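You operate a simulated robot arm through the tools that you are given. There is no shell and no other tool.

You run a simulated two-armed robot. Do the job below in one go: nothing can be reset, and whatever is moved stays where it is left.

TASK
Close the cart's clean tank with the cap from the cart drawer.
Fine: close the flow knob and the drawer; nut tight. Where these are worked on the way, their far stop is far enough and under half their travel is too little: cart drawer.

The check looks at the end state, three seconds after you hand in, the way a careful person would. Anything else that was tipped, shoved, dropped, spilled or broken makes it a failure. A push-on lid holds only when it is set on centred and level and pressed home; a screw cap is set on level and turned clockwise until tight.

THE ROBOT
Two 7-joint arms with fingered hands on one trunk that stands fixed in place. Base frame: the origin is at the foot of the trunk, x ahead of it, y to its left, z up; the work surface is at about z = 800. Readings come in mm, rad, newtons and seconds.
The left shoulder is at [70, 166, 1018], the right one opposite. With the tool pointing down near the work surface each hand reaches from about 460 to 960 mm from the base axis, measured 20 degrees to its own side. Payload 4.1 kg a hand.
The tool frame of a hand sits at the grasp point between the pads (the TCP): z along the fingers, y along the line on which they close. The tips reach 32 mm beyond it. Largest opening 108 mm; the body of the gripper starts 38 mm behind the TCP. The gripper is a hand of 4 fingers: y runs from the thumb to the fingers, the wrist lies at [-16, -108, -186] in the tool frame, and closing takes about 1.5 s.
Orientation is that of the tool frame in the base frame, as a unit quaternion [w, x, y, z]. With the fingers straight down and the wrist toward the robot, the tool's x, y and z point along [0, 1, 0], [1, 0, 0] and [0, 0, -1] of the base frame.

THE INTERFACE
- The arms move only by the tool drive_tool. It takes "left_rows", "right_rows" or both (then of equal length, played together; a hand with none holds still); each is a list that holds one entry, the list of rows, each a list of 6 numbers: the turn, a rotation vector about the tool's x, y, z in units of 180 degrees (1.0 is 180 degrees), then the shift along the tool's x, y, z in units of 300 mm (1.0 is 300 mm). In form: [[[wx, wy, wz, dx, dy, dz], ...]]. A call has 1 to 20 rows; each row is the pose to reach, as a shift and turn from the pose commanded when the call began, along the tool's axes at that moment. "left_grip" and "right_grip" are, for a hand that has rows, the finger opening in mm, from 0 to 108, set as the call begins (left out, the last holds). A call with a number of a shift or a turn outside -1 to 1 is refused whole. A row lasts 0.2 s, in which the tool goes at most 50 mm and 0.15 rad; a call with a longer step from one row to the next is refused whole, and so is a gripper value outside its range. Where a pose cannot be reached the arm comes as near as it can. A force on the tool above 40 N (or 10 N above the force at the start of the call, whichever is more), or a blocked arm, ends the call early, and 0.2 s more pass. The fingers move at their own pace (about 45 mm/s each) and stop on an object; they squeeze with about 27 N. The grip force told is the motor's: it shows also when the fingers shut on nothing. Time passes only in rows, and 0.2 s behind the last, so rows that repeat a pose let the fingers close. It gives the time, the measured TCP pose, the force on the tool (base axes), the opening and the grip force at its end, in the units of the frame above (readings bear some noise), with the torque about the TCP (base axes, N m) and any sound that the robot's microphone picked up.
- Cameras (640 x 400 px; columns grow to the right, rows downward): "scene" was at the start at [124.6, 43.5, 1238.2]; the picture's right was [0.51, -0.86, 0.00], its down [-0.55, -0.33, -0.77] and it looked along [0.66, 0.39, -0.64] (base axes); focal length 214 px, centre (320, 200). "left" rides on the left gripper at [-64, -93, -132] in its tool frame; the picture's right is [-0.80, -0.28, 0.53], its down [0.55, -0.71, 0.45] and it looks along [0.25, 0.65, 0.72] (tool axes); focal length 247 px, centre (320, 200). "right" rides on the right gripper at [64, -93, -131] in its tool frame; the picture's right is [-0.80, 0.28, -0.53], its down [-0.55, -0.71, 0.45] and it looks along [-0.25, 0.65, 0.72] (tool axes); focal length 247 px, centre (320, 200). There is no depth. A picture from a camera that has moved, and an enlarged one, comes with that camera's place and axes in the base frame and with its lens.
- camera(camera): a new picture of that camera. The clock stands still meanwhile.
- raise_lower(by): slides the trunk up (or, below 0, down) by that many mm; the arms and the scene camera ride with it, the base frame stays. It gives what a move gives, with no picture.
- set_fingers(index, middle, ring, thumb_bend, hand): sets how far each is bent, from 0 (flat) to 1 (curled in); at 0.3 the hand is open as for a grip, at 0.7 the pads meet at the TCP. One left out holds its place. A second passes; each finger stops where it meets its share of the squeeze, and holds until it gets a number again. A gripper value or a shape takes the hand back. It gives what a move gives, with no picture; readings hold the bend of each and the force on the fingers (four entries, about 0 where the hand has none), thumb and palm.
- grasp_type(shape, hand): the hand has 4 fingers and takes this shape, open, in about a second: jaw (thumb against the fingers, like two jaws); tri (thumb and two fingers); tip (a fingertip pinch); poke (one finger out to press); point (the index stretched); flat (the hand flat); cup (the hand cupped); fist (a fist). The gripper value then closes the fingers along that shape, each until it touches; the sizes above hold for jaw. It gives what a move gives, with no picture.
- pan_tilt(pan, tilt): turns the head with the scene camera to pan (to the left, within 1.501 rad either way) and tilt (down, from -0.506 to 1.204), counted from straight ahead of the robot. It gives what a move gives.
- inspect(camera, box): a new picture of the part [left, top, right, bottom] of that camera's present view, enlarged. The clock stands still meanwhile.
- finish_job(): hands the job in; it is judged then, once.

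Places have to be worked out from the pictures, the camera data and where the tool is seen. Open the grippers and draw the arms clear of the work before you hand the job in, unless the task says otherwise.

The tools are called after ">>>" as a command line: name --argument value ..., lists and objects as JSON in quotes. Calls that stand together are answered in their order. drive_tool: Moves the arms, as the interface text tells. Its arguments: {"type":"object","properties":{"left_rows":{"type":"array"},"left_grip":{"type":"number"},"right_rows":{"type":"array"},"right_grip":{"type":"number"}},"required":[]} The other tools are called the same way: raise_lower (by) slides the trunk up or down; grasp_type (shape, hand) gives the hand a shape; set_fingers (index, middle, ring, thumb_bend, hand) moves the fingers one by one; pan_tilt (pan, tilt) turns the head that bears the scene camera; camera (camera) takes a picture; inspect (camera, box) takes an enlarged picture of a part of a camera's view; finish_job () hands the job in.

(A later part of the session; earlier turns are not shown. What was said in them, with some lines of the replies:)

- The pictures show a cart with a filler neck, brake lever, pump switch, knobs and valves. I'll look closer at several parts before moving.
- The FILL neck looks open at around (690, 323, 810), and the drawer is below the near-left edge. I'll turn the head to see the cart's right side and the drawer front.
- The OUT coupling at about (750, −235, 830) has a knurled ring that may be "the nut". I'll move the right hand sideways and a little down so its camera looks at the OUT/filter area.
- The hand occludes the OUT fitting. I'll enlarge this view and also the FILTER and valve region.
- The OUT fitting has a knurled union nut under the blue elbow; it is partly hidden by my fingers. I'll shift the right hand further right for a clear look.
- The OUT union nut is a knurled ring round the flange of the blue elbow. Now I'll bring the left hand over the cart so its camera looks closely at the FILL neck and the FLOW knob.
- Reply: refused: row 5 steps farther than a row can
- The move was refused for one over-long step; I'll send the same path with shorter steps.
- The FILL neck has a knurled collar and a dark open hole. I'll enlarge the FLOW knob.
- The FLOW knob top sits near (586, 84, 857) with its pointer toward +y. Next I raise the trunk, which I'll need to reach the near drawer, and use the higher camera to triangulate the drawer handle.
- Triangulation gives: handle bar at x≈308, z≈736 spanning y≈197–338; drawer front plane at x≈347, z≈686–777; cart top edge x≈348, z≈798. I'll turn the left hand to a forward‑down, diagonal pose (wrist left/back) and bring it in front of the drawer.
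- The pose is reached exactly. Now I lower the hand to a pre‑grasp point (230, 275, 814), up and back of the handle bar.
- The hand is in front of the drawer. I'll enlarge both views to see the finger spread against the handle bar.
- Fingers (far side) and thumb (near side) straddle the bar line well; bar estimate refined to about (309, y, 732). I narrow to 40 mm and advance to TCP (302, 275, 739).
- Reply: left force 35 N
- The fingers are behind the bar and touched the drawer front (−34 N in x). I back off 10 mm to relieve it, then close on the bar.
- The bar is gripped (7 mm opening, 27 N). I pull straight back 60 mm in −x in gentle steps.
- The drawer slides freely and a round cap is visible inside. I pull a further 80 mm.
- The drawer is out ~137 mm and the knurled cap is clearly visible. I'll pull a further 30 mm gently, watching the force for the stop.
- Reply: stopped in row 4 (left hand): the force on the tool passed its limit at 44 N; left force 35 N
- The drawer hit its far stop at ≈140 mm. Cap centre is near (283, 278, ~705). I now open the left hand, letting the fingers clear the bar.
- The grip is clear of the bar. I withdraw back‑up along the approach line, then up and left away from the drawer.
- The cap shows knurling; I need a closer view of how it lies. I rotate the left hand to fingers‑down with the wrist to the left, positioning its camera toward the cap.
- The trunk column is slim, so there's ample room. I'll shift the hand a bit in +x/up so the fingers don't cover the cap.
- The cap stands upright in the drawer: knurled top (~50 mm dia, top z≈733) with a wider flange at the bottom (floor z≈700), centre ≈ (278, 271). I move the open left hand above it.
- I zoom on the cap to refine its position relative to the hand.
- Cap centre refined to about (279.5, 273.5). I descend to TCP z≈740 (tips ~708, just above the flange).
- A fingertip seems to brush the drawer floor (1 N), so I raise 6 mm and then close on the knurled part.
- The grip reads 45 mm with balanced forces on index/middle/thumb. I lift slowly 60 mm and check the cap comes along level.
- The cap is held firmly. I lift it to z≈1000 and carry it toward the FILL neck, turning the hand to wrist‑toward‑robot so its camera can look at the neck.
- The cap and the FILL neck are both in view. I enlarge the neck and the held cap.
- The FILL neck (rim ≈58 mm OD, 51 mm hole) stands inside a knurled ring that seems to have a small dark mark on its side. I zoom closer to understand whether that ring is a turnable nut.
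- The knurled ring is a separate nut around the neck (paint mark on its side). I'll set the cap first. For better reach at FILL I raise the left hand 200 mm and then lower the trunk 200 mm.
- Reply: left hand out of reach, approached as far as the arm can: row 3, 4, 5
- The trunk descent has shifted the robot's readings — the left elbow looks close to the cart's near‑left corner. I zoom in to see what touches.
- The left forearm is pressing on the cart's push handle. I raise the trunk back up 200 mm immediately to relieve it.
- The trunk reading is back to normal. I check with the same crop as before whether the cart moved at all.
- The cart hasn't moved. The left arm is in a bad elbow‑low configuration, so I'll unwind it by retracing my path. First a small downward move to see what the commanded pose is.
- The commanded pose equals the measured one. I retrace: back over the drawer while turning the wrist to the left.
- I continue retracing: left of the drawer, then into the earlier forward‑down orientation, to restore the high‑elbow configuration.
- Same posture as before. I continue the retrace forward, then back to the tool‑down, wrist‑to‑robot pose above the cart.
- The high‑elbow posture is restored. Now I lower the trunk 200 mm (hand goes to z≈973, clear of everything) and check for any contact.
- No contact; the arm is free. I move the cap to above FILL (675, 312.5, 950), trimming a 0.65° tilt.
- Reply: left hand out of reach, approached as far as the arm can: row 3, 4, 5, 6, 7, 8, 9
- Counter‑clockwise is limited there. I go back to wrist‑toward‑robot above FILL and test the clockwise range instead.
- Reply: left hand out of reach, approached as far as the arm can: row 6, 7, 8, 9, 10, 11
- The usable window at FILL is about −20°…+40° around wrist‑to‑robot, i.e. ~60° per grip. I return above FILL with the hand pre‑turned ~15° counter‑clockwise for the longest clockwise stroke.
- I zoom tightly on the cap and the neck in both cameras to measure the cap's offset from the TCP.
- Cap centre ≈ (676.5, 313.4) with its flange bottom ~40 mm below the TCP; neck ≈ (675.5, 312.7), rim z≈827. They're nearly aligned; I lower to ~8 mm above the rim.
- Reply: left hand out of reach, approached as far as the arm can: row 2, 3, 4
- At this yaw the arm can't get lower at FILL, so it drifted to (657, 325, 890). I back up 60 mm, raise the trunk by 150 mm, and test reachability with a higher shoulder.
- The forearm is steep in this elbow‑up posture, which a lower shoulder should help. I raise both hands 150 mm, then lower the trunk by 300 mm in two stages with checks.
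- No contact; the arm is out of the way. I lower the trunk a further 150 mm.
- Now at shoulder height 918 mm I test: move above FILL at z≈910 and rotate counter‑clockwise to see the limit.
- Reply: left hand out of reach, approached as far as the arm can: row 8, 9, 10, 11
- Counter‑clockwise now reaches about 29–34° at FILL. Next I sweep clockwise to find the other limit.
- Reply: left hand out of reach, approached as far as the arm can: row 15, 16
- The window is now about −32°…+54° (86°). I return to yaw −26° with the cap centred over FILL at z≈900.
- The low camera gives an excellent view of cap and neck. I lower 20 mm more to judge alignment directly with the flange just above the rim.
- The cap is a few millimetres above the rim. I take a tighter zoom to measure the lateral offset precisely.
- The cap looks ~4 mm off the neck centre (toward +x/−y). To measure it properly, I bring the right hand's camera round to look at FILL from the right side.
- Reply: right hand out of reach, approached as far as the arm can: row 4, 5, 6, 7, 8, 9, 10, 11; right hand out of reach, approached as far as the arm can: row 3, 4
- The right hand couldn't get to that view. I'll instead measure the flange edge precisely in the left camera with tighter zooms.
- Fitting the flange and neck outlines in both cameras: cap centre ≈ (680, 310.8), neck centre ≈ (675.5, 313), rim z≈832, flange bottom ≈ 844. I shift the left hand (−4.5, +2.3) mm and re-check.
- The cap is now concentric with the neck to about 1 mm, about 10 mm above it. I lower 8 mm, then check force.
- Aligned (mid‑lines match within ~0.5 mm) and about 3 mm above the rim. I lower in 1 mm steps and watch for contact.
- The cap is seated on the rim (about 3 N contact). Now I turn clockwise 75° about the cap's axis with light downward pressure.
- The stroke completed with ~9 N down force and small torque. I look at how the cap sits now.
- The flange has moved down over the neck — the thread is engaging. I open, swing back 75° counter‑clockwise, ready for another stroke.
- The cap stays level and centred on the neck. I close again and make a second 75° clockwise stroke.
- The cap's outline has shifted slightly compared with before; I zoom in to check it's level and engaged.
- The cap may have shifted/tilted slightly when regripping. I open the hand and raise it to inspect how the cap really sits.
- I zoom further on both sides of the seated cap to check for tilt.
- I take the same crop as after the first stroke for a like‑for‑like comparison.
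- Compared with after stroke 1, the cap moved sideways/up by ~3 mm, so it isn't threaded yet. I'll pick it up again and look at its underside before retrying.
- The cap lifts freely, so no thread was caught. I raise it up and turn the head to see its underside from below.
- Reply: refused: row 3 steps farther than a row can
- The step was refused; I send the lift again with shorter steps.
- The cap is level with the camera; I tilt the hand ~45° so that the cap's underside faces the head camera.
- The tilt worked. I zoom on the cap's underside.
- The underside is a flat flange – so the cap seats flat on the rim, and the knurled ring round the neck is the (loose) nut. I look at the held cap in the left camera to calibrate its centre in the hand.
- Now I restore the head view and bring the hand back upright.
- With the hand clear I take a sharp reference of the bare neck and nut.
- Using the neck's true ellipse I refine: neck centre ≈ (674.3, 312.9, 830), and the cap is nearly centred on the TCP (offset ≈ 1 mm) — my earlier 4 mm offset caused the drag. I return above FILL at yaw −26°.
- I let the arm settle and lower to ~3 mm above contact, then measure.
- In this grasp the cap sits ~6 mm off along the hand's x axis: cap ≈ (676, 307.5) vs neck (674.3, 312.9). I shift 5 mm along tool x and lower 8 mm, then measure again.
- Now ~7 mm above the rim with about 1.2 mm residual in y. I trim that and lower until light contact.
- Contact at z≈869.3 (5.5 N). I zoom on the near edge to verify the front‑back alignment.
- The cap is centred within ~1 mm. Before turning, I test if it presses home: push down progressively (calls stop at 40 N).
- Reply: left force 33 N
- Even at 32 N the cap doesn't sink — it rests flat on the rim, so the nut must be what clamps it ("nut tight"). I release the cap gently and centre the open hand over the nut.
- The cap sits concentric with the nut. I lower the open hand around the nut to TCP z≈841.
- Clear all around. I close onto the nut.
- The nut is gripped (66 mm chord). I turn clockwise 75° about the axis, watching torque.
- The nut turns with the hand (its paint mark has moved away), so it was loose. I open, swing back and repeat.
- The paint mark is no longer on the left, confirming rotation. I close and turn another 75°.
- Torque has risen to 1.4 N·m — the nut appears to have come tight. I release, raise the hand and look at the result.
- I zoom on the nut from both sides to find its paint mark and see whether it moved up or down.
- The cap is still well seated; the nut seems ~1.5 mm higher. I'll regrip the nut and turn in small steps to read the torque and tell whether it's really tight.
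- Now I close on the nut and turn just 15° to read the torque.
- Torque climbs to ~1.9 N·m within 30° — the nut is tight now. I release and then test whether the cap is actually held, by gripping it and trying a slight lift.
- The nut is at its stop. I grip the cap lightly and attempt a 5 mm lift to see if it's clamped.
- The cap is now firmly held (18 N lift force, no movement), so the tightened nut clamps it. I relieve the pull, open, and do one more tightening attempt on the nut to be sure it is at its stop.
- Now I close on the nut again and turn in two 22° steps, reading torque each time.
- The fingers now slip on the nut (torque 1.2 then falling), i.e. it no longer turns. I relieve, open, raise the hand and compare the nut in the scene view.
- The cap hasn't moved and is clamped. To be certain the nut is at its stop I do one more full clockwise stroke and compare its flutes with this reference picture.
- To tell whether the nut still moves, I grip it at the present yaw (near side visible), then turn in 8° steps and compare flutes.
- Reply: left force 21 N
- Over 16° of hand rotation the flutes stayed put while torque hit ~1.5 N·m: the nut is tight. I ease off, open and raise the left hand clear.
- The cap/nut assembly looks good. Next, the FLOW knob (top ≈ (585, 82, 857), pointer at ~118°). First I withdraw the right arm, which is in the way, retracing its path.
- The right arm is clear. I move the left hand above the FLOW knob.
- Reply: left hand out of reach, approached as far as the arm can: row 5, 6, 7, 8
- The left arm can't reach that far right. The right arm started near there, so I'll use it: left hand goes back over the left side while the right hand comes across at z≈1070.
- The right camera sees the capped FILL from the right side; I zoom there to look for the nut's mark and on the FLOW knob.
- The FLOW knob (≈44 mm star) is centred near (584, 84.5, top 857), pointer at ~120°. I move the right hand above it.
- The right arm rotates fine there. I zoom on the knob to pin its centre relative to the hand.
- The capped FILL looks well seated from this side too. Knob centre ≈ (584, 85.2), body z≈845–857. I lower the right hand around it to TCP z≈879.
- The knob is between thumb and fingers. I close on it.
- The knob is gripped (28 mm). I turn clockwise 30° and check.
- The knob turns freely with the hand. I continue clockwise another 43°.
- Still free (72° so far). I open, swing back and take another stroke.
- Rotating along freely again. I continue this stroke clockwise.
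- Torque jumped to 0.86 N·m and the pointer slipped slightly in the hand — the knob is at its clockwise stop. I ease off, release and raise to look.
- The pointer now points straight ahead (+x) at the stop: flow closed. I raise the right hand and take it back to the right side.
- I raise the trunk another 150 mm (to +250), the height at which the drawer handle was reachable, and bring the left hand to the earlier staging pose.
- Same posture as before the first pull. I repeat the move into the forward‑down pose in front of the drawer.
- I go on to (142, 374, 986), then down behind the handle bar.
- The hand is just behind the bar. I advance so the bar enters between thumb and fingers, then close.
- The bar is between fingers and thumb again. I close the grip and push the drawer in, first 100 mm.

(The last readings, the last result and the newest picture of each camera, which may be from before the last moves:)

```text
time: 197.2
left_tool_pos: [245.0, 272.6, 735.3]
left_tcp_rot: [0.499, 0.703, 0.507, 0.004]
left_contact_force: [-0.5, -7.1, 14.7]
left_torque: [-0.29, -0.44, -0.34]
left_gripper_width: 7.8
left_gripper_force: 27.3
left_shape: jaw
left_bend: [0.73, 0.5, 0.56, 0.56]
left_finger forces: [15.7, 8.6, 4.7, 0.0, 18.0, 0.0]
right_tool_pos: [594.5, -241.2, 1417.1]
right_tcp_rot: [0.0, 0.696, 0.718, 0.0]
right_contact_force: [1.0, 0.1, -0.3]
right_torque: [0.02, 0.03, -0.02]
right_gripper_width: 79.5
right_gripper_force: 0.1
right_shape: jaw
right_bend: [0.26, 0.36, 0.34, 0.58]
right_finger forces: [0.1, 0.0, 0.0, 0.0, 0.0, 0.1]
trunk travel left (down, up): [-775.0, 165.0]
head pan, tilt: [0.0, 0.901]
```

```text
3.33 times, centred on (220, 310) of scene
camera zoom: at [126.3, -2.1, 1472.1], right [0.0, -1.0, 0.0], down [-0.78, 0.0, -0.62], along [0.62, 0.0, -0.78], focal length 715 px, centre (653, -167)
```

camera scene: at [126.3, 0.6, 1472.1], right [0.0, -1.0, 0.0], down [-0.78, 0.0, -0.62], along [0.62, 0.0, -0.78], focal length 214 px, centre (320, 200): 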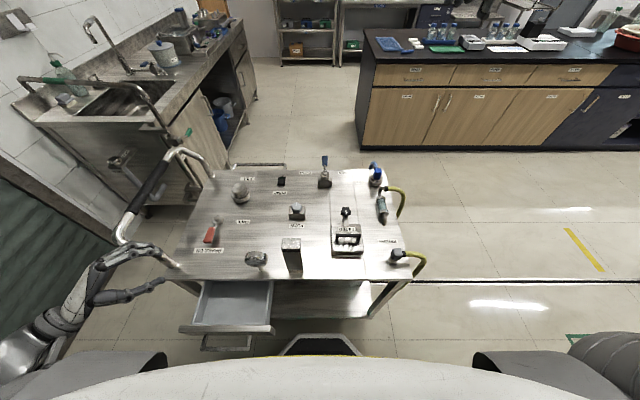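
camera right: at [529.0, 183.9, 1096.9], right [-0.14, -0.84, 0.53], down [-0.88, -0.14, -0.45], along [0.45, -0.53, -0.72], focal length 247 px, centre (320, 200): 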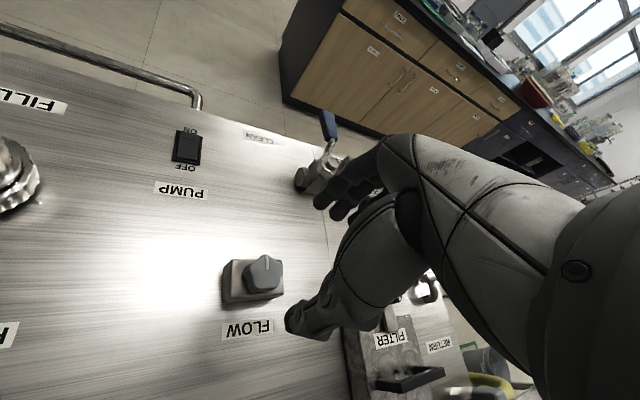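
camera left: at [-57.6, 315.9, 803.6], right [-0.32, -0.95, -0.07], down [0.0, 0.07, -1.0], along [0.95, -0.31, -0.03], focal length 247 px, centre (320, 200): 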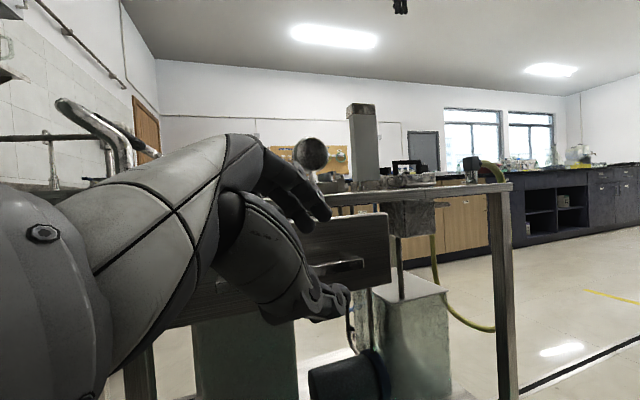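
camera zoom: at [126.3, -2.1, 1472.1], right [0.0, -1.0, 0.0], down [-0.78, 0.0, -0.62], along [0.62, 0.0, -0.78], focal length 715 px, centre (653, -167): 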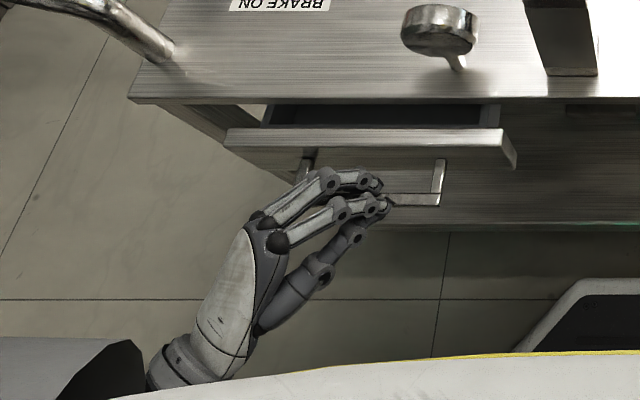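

The drawer is ~100 mm in. I push on another 34 mm, easing the 15 N vertical load by rising 4 mm.

>>> drive_tool --left_rows '[[[0, 0, 0, 0.0077, 0.0283, 0.0077], [0, 0, 0, 0.02, 0.0471, 0.02], [0, 0, 0, 0.035, 0.0683, 0.035], [0, 0, 0, 0.05, 0.0895, 0.05]]]'

>>> inspect --camera "scene" --box '[140, 250, 300, 370]'

```text
time: 198.2
left_tool_pos: [278.6, 274.2, 739.3]
left_tcp_rot: [0.499, 0.703, 0.507, 0.004]
left_contact_force: [1.9, -5.7, -1.4]
left_torque: [-0.11, 0.0, -0.35]
left_gripper_width: 6.2
left_gripper_force: 27.0
left_shape: jaw
left_bend: [0.73, 0.52, 0.58, 0.55]
left_finger forces: [0.1, 5.1, 5.6, 0.0, 0.0, 0.1]
right_tool_pos: [596.6, -239.9, 1417.3]
right_tcp_rot: [-0.001, 0.696, 0.718, -0.001]
right_contact_force: [-0.2, 0.7, 0.4]
right_torque: [0.0, -0.02, 0.01]
right_gripper_width: 79.8
right_gripper_force: 0.0
right_shape: jaw
right_bend: [0.26, 0.36, 0.34, 0.58]
right_finger forces: [0.0, 0.0, 0.0, 0.0, 0.0, 0.0]
trunk travel left (down, up): [-775.0, 165.0]
head pan, tilt: [0.0, 0.901]
```

```text
3.33 times, centred on (220, 310) of scene
camera zoom: at [127.6, -0.8, 1472.0], right [0.0, -1.0, 0.0], down [-0.78, 0.0, -0.62], along [0.62, 0.0, -0.78], focal length 715 px, centre (653, -167)
```

zoom: 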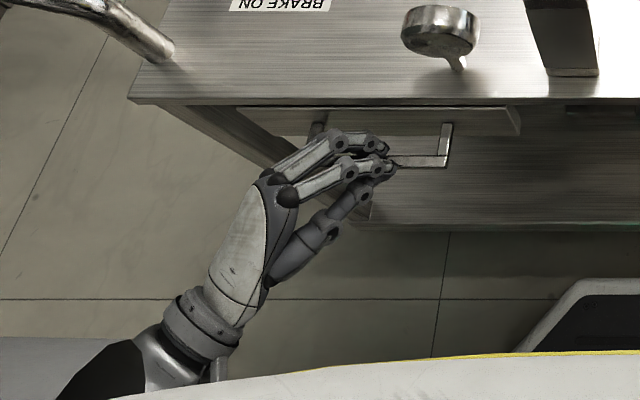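

Nearly closed. I push the last stretch in small steps until it hits the stop.

>>> drive_tool --left_rows '[[[0, 0, 0, 0.0067, 0.0094, 0.0067], [0, 0, 0, 0.0133, 0.0189, 0.0133], [0, 0, 0, 0.02, 0.0283, 0.02], [0, 0, 0, 0.0233, 0.033, 0.0233]]]'

>>> inspect --camera "scene" --box '[140, 250, 300, 370]'

```text
time: 198.9
left_tool_pos: [278.4, 273.5, 738.3]
left_tcp_rot: [0.501, 0.702, 0.506, 0.002]
left_contact_force: [-35.9, 3.6, 18.5]
left_torque: [-0.32, -0.15, -0.73]
left_gripper_width: 6.5
left_gripper_force: 27.3
left_shape: jaw
left_bend: [0.73, 0.52, 0.58, 0.56]
left_finger forces: [0.1, 6.2, 4.3, 0.0, 58.2, 0.1]
right_tool_pos: [592.0, -238.4, 1418.7]
right_tcp_rot: [0.0, 0.695, 0.719, -0.001]
right_contact_force: [1.2, 0.4, -0.1]
right_torque: [-0.02, 0.06, 0.01]
right_gripper_width: 79.3
right_gripper_force: 0.0
right_shape: jaw
right_bend: [0.26, 0.36, 0.34, 0.58]
right_finger forces: [0.0, 0.0, 0.0, 0.0, 0.0, 0.0]
trunk travel left (down, up): [-775.0, 165.0]
head pan, tilt: [0.0, 0.901]
stopped in row 3 (left hand): the force on the tool passed its limit at 46 N (the readings are from after the stop); the commanded pose is now the measured one
```

```text
3.33 times, centred on (220, 310) of scene
camera zoom: at [123.0, 0.5, 1472.6], right [0.0, -1.0, 0.0], down [-0.78, 0.0, -0.62], along [0.62, 0.0, -0.78], focal length 715 px, centre (653, -167)
```

zoom: 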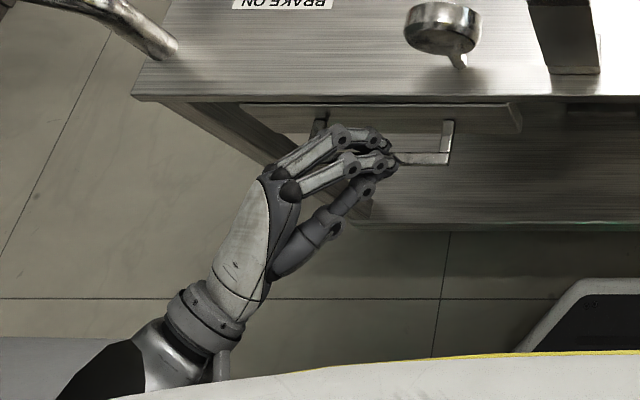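

46 N at the stop — the drawer is shut. I open the fingers in place without pulling.

>>> drive_tool --left_rows '[[[0, 0, 0, 0, 0, 0], [0, 0, 0, 0, 0, 0], [0, 0, 0, 0, 0, 0], [0, 0, 0, 0, 0, 0]]]' --left_grip 48

>>> inspect --camera "scene" --box '[140, 250, 300, 370]'

>>> inspect --camera "left" --box '[150, 150, 450, 350]'

```text
time: 199.9
left_tool_pos: [285.1, 274.7, 737.8]
left_tcp_rot: [0.5, 0.703, 0.506, 0.003]
left_contact_force: [0.1, -0.3, -0.5]
left_torque: [-0.01, 0.01, -0.01]
left_gripper_width: 47.6
left_gripper_force: 0.0
left_shape: jaw
left_bend: [0.74, 0.47, 0.45, 0.72]
left_finger forces: [0.0, 0.0, 0.1, 0.1, 0.1, 0.0]
right_tool_pos: [596.8, -240.1, 1417.8]
right_tcp_rot: [-0.001, 0.696, 0.718, -0.001]
right_contact_force: [-0.1, 0.2, 0.2]
right_torque: [0.0, 0.01, -0.01]
right_gripper_width: 79.8
right_gripper_force: 0.0
right_shape: jaw
right_bend: [0.26, 0.36, 0.34, 0.58]
right_finger forces: [0.0, 0.1, 0.1, 0.1, 0.0, 0.0]
trunk travel left (down, up): [-775.0, 165.0]
head pan, tilt: [0.0, 0.901]
```

```text
3.33 times, centred on (220, 310) of scene
camera zoom: at [128.4, 0.0, 1471.8], right [0.0, -1.0, 0.0], down [-0.78, 0.0, -0.62], along [0.62, 0.0, -0.78], focal length 715 px, centre (653, -167)
```

zoom: 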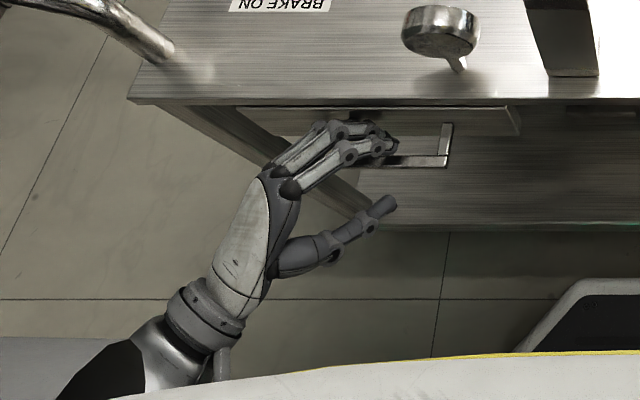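

```text
2.00 times, centred on (300, 250) of left
camera zoom: at [120.5, 318.3, 770.1], right [-0.32, -0.95, -0.06], down [-0.01, 0.07, -1.0], along [0.95, -0.32, -0.03], focal length 494 px, centre (360, 100)
```

zoom: 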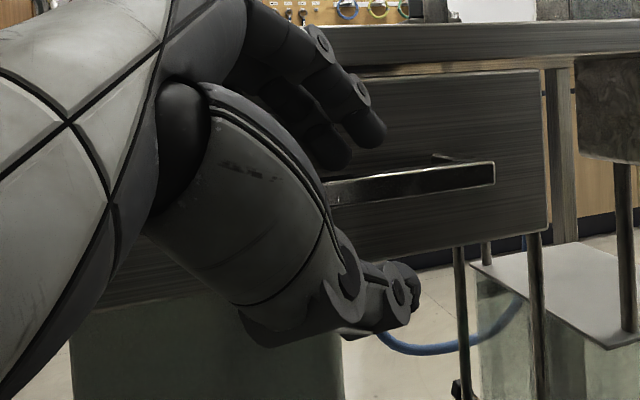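

The drawer front and bar are exactly where they were originally — fully closed. I back the hand out along the approach line, then up and left.

>>> drive_tool --left_rows '[[[0, 0, 0, -0.079, 0, -0.079], [0, 0, 0, -0.158, 0, -0.158], [0, 0, 0, -0.237, 0, -0.237], [0, 0, 0, -0.239, 0.089, -0.321], [0, 0, 0, -0.241, 0.178, -0.405], [0, 0, 0, -0.243, 0.268, -0.49], [0, 0, 0, -0.244, 0.357, -0.574], [0, 0, 0, -0.246, 0.446, -0.658], [0, 0, 0, -0.248, 0.535, -0.742]]]'

>>> camera --camera "scene"

>>> inspect --camera "scene" --box '[120, 170, 360, 320]'

```text
time: 201.9
left_tool_pos: [250.5, 382.3, 999.9]
left_tcp_rot: [0.5, 0.702, 0.507, 0.003]
left_contact_force: [-0.6, -0.1, 1.0]
left_torque: [0.02, 0.02, -0.02]
left_gripper_width: 48.0
left_gripper_force: 0.1
left_shape: jaw
left_bend: [0.74, 0.47, 0.45, 0.72]
left_finger forces: [0.0, 0.0, 0.0, 0.0, 0.0, 0.0]
right_tool_pos: [594.3, -239.7, 1417.2]
right_tcp_rot: [-0.001, 0.696, 0.718, -0.001]
right_contact_force: [-0.3, -0.5, -0.6]
right_torque: [-0.01, 0.03, 0.0]
right_gripper_width: 79.8
right_gripper_force: 0.0
right_shape: jaw
right_bend: [0.26, 0.36, 0.34, 0.58]
right_finger forces: [0.0, 0.0, 0.1, 0.0, 0.0, 0.0]
trunk travel left (down, up): [-775.0, 165.0]
head pan, tilt: [0.0, 0.901]
```

```text
taken
camera scene: at [127.1, 0.0, 1471.9], right [0.0, -1.0, 0.0], down [-0.78, 0.0, -0.62], along [0.62, 0.0, -0.78], focal length 214 px, centre (320, 200)
```

scene: 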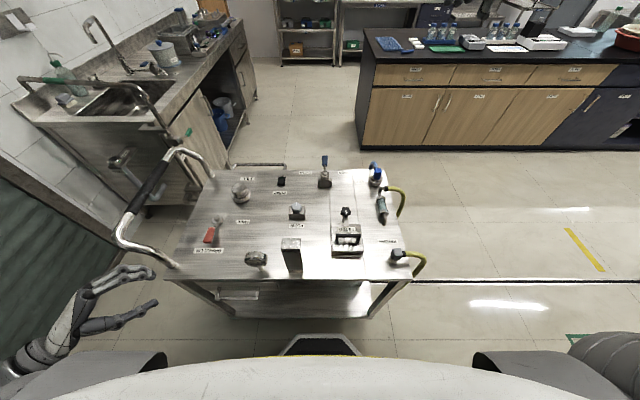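

```text
2.67 times, centred on (240, 245) of scene
camera zoom: at [127.1, 0.0, 1471.9], right [0.0, -1.0, 0.0], down [-0.78, 0.0, -0.62], along [0.62, 0.0, -0.78], focal length 572 px, centre (533, 80)
```

zoom: 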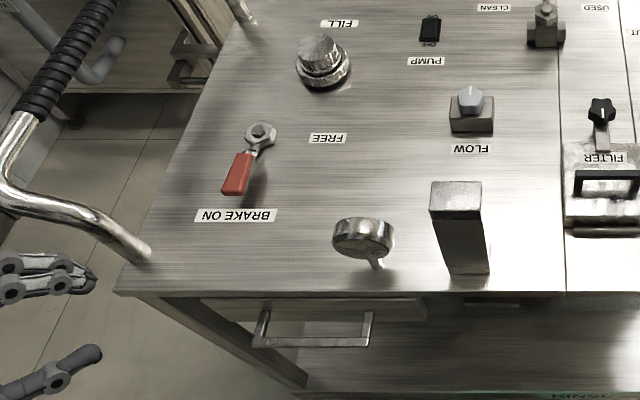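

Everything is back in place. I compare the tightened FILL nut with the OUT nut, to judge if the OUT one looks loose.

>>> inspect --camera "scene" --box '[222, 176, 262, 206]'

>>> inspect --camera "scene" --box '[355, 155, 395, 195]'

>>> camera --camera "right"

```text
13.33 times, centred on (242, 191) of scene
camera zoom: at [127.1, 0.0, 1471.9], right [0.0, -1.0, 0.0], down [-0.78, 0.0, -0.62], along [0.62, 0.0, -0.78], focal length 2860 px, centre (1360, 320)
```

zoom: 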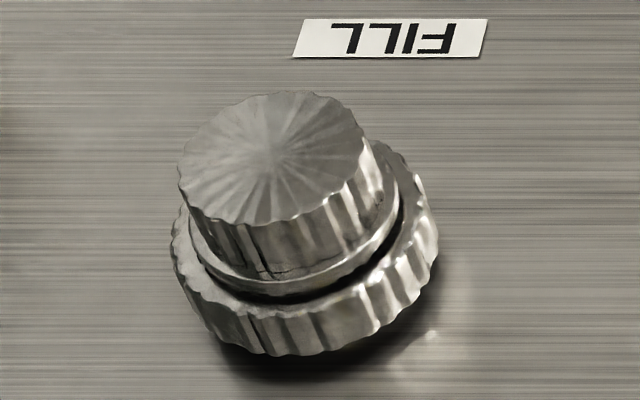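

```text
10.00 times, centred on (375, 175) of scene
camera zoom: at [127.1, 0.0, 1471.9], right [0.0, -1.0, 0.0], down [-0.78, 0.0, -0.62], along [0.62, 0.0, -0.78], focal length 2145 px, centre (-230, 450)
```

zoom: 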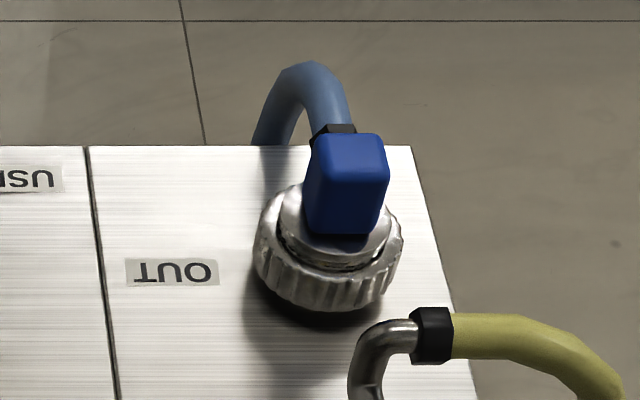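

```text
taken
camera right: at [499.7, -177.3, 1549.3], right [0.31, -0.79, 0.53], down [-0.69, -0.57, -0.45], along [0.66, -0.23, -0.72], focal length 247 px, centre (320, 200)
```

right: 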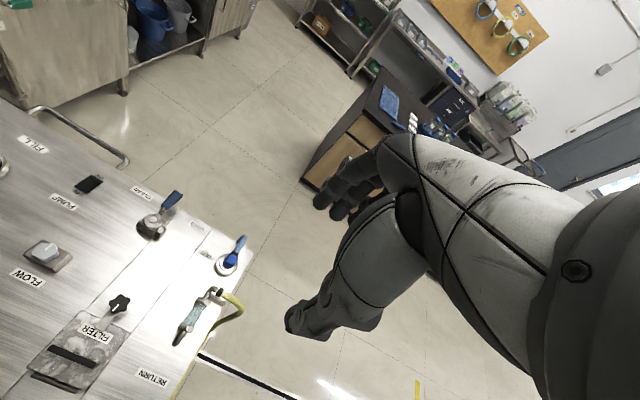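

Everything checks out: cap clamped and level, nut at its stop, flow knob at its stop, drawer shut, cart unmoved. I open both grippers and draw both arms clear.

>>> drive_tool --left_rows '[[[0, 0, 0, -0.047, 0.077, -0.095], [0, 0, 0, -0.095, 0.153, -0.189], [0, 0, 0, -0.142, 0.23, -0.284], [0, 0, 0, -0.189, 0.306, -0.378], [0, 0, 0, -0.189, 0.306, -0.378]]]' --right_rows '[[[0, 0, 0, -0.125, -0.067, 0], [0, 0, 0, -0.25, -0.133, 0], [0, 0, 0, -0.375, -0.2, 0], [0, 0, 0, -0.5, -0.267, 0], [0, 0, 0, -0.5, -0.267, 0]]]' --left_grip 108 --right_grip 108

>>> camera --camera "scene"

>>> inspect --camera "scene" --box '[160, 150, 440, 330]'

```text
time: 203.1
left_tool_pos: [228.1, 420.2, 1146.7]
left_tcp_rot: [0.499, 0.703, 0.507, 0.001]
left_contact_force: [0.5, 0.3, -0.1]
left_torque: [0.01, -0.02, -0.02]
left_gripper_width: 107.7
left_gripper_force: 0.0
left_shape: jaw
left_bend: [0.3, 0.3, 0.3, 0.3]
left_finger forces: [0.1, 0.1, 0.0, 0.0, 0.0, 0.0]
right_tool_pos: [521.0, -390.7, 1414.5]
right_tcp_rot: [-0.001, 0.696, 0.718, -0.001]
right_contact_force: [0.2, 0.2, 0.2]
right_torque: [-0.03, 0.0, 0.02]
right_gripper_width: 107.8
right_gripper_force: 0.1
right_shape: jaw
right_bend: [0.3, 0.3, 0.3, 0.3]
right_finger forces: [0.0, 0.0, 0.1, 0.1, 0.0, 0.0]
trunk travel left (down, up): [-775.0, 165.0]
head pan, tilt: [0.0, 0.901]
```

```text
taken
camera scene: at [128.0, 1.3, 1471.9], right [0.0, -1.0, 0.0], down [-0.78, 0.0, -0.62], along [0.62, 0.0, -0.78], focal length 214 px, centre (320, 200)
```

scene: 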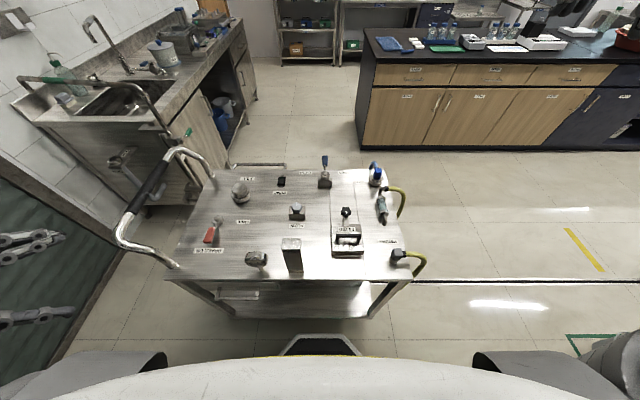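

```text
2.22 times, centred on (300, 240) of scene
camera zoom: at [128.0, 1.3, 1471.9], right [0.0, -1.0, 0.0], down [-0.78, 0.0, -0.62], along [0.62, 0.0, -0.78], focal length 477 px, centre (364, 111)
```

zoom: 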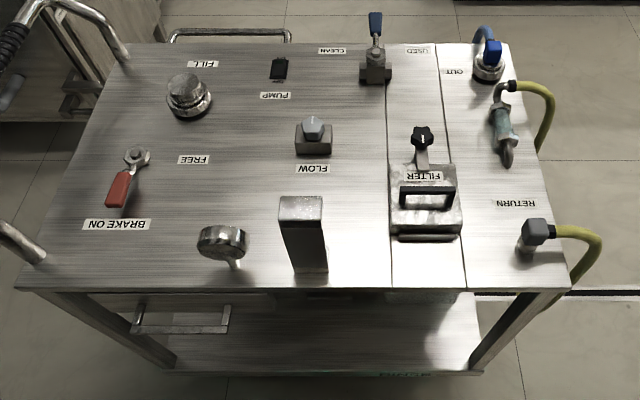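

The end state shows the cap clamped on FILL, the flow knob at its closed stop and the drawer shut. Both arms are clear with open grippers, so I hand the job in.

>>> finish_job

```text
The job is handed in.
```

I handed the job in with the clean tank closed. The cap from the cart drawer is seated on the FILL neck and clamped by its nut. I don't have the check's result.

- **Cap:** it sits centred and level. After the nut was tightened, a lift test with 18 N of pull did not move it. Turning the cap itself did nothing because its underside is flat. The loose knurled ring round the neck turned out to be the nut that holds it.
- **Nut:** I turned it clockwise until it stopped. On the last try the fingers slipped at about 1.5 N·m and the nut did not move. I took "nut tight" to mean this nut, and left the similar one on the OUT fitting untouched.
- **Flow knob:** it turned clockwise about 120° to its stop, and the pointer now faces straight ahead, away from the robot.
- **Drawer:** I opened it to its far stop (about 140 mm) to get the cap. I then pushed it shut against its stop, and the front is back where it started.

While the trunk was being lowered, the left forearm pressed on the cart's push handle. I raised the trunk straight away. Comparing pictures before and after showed the cart had not moved.

Both grippers are open and both arms are clear of the cart.
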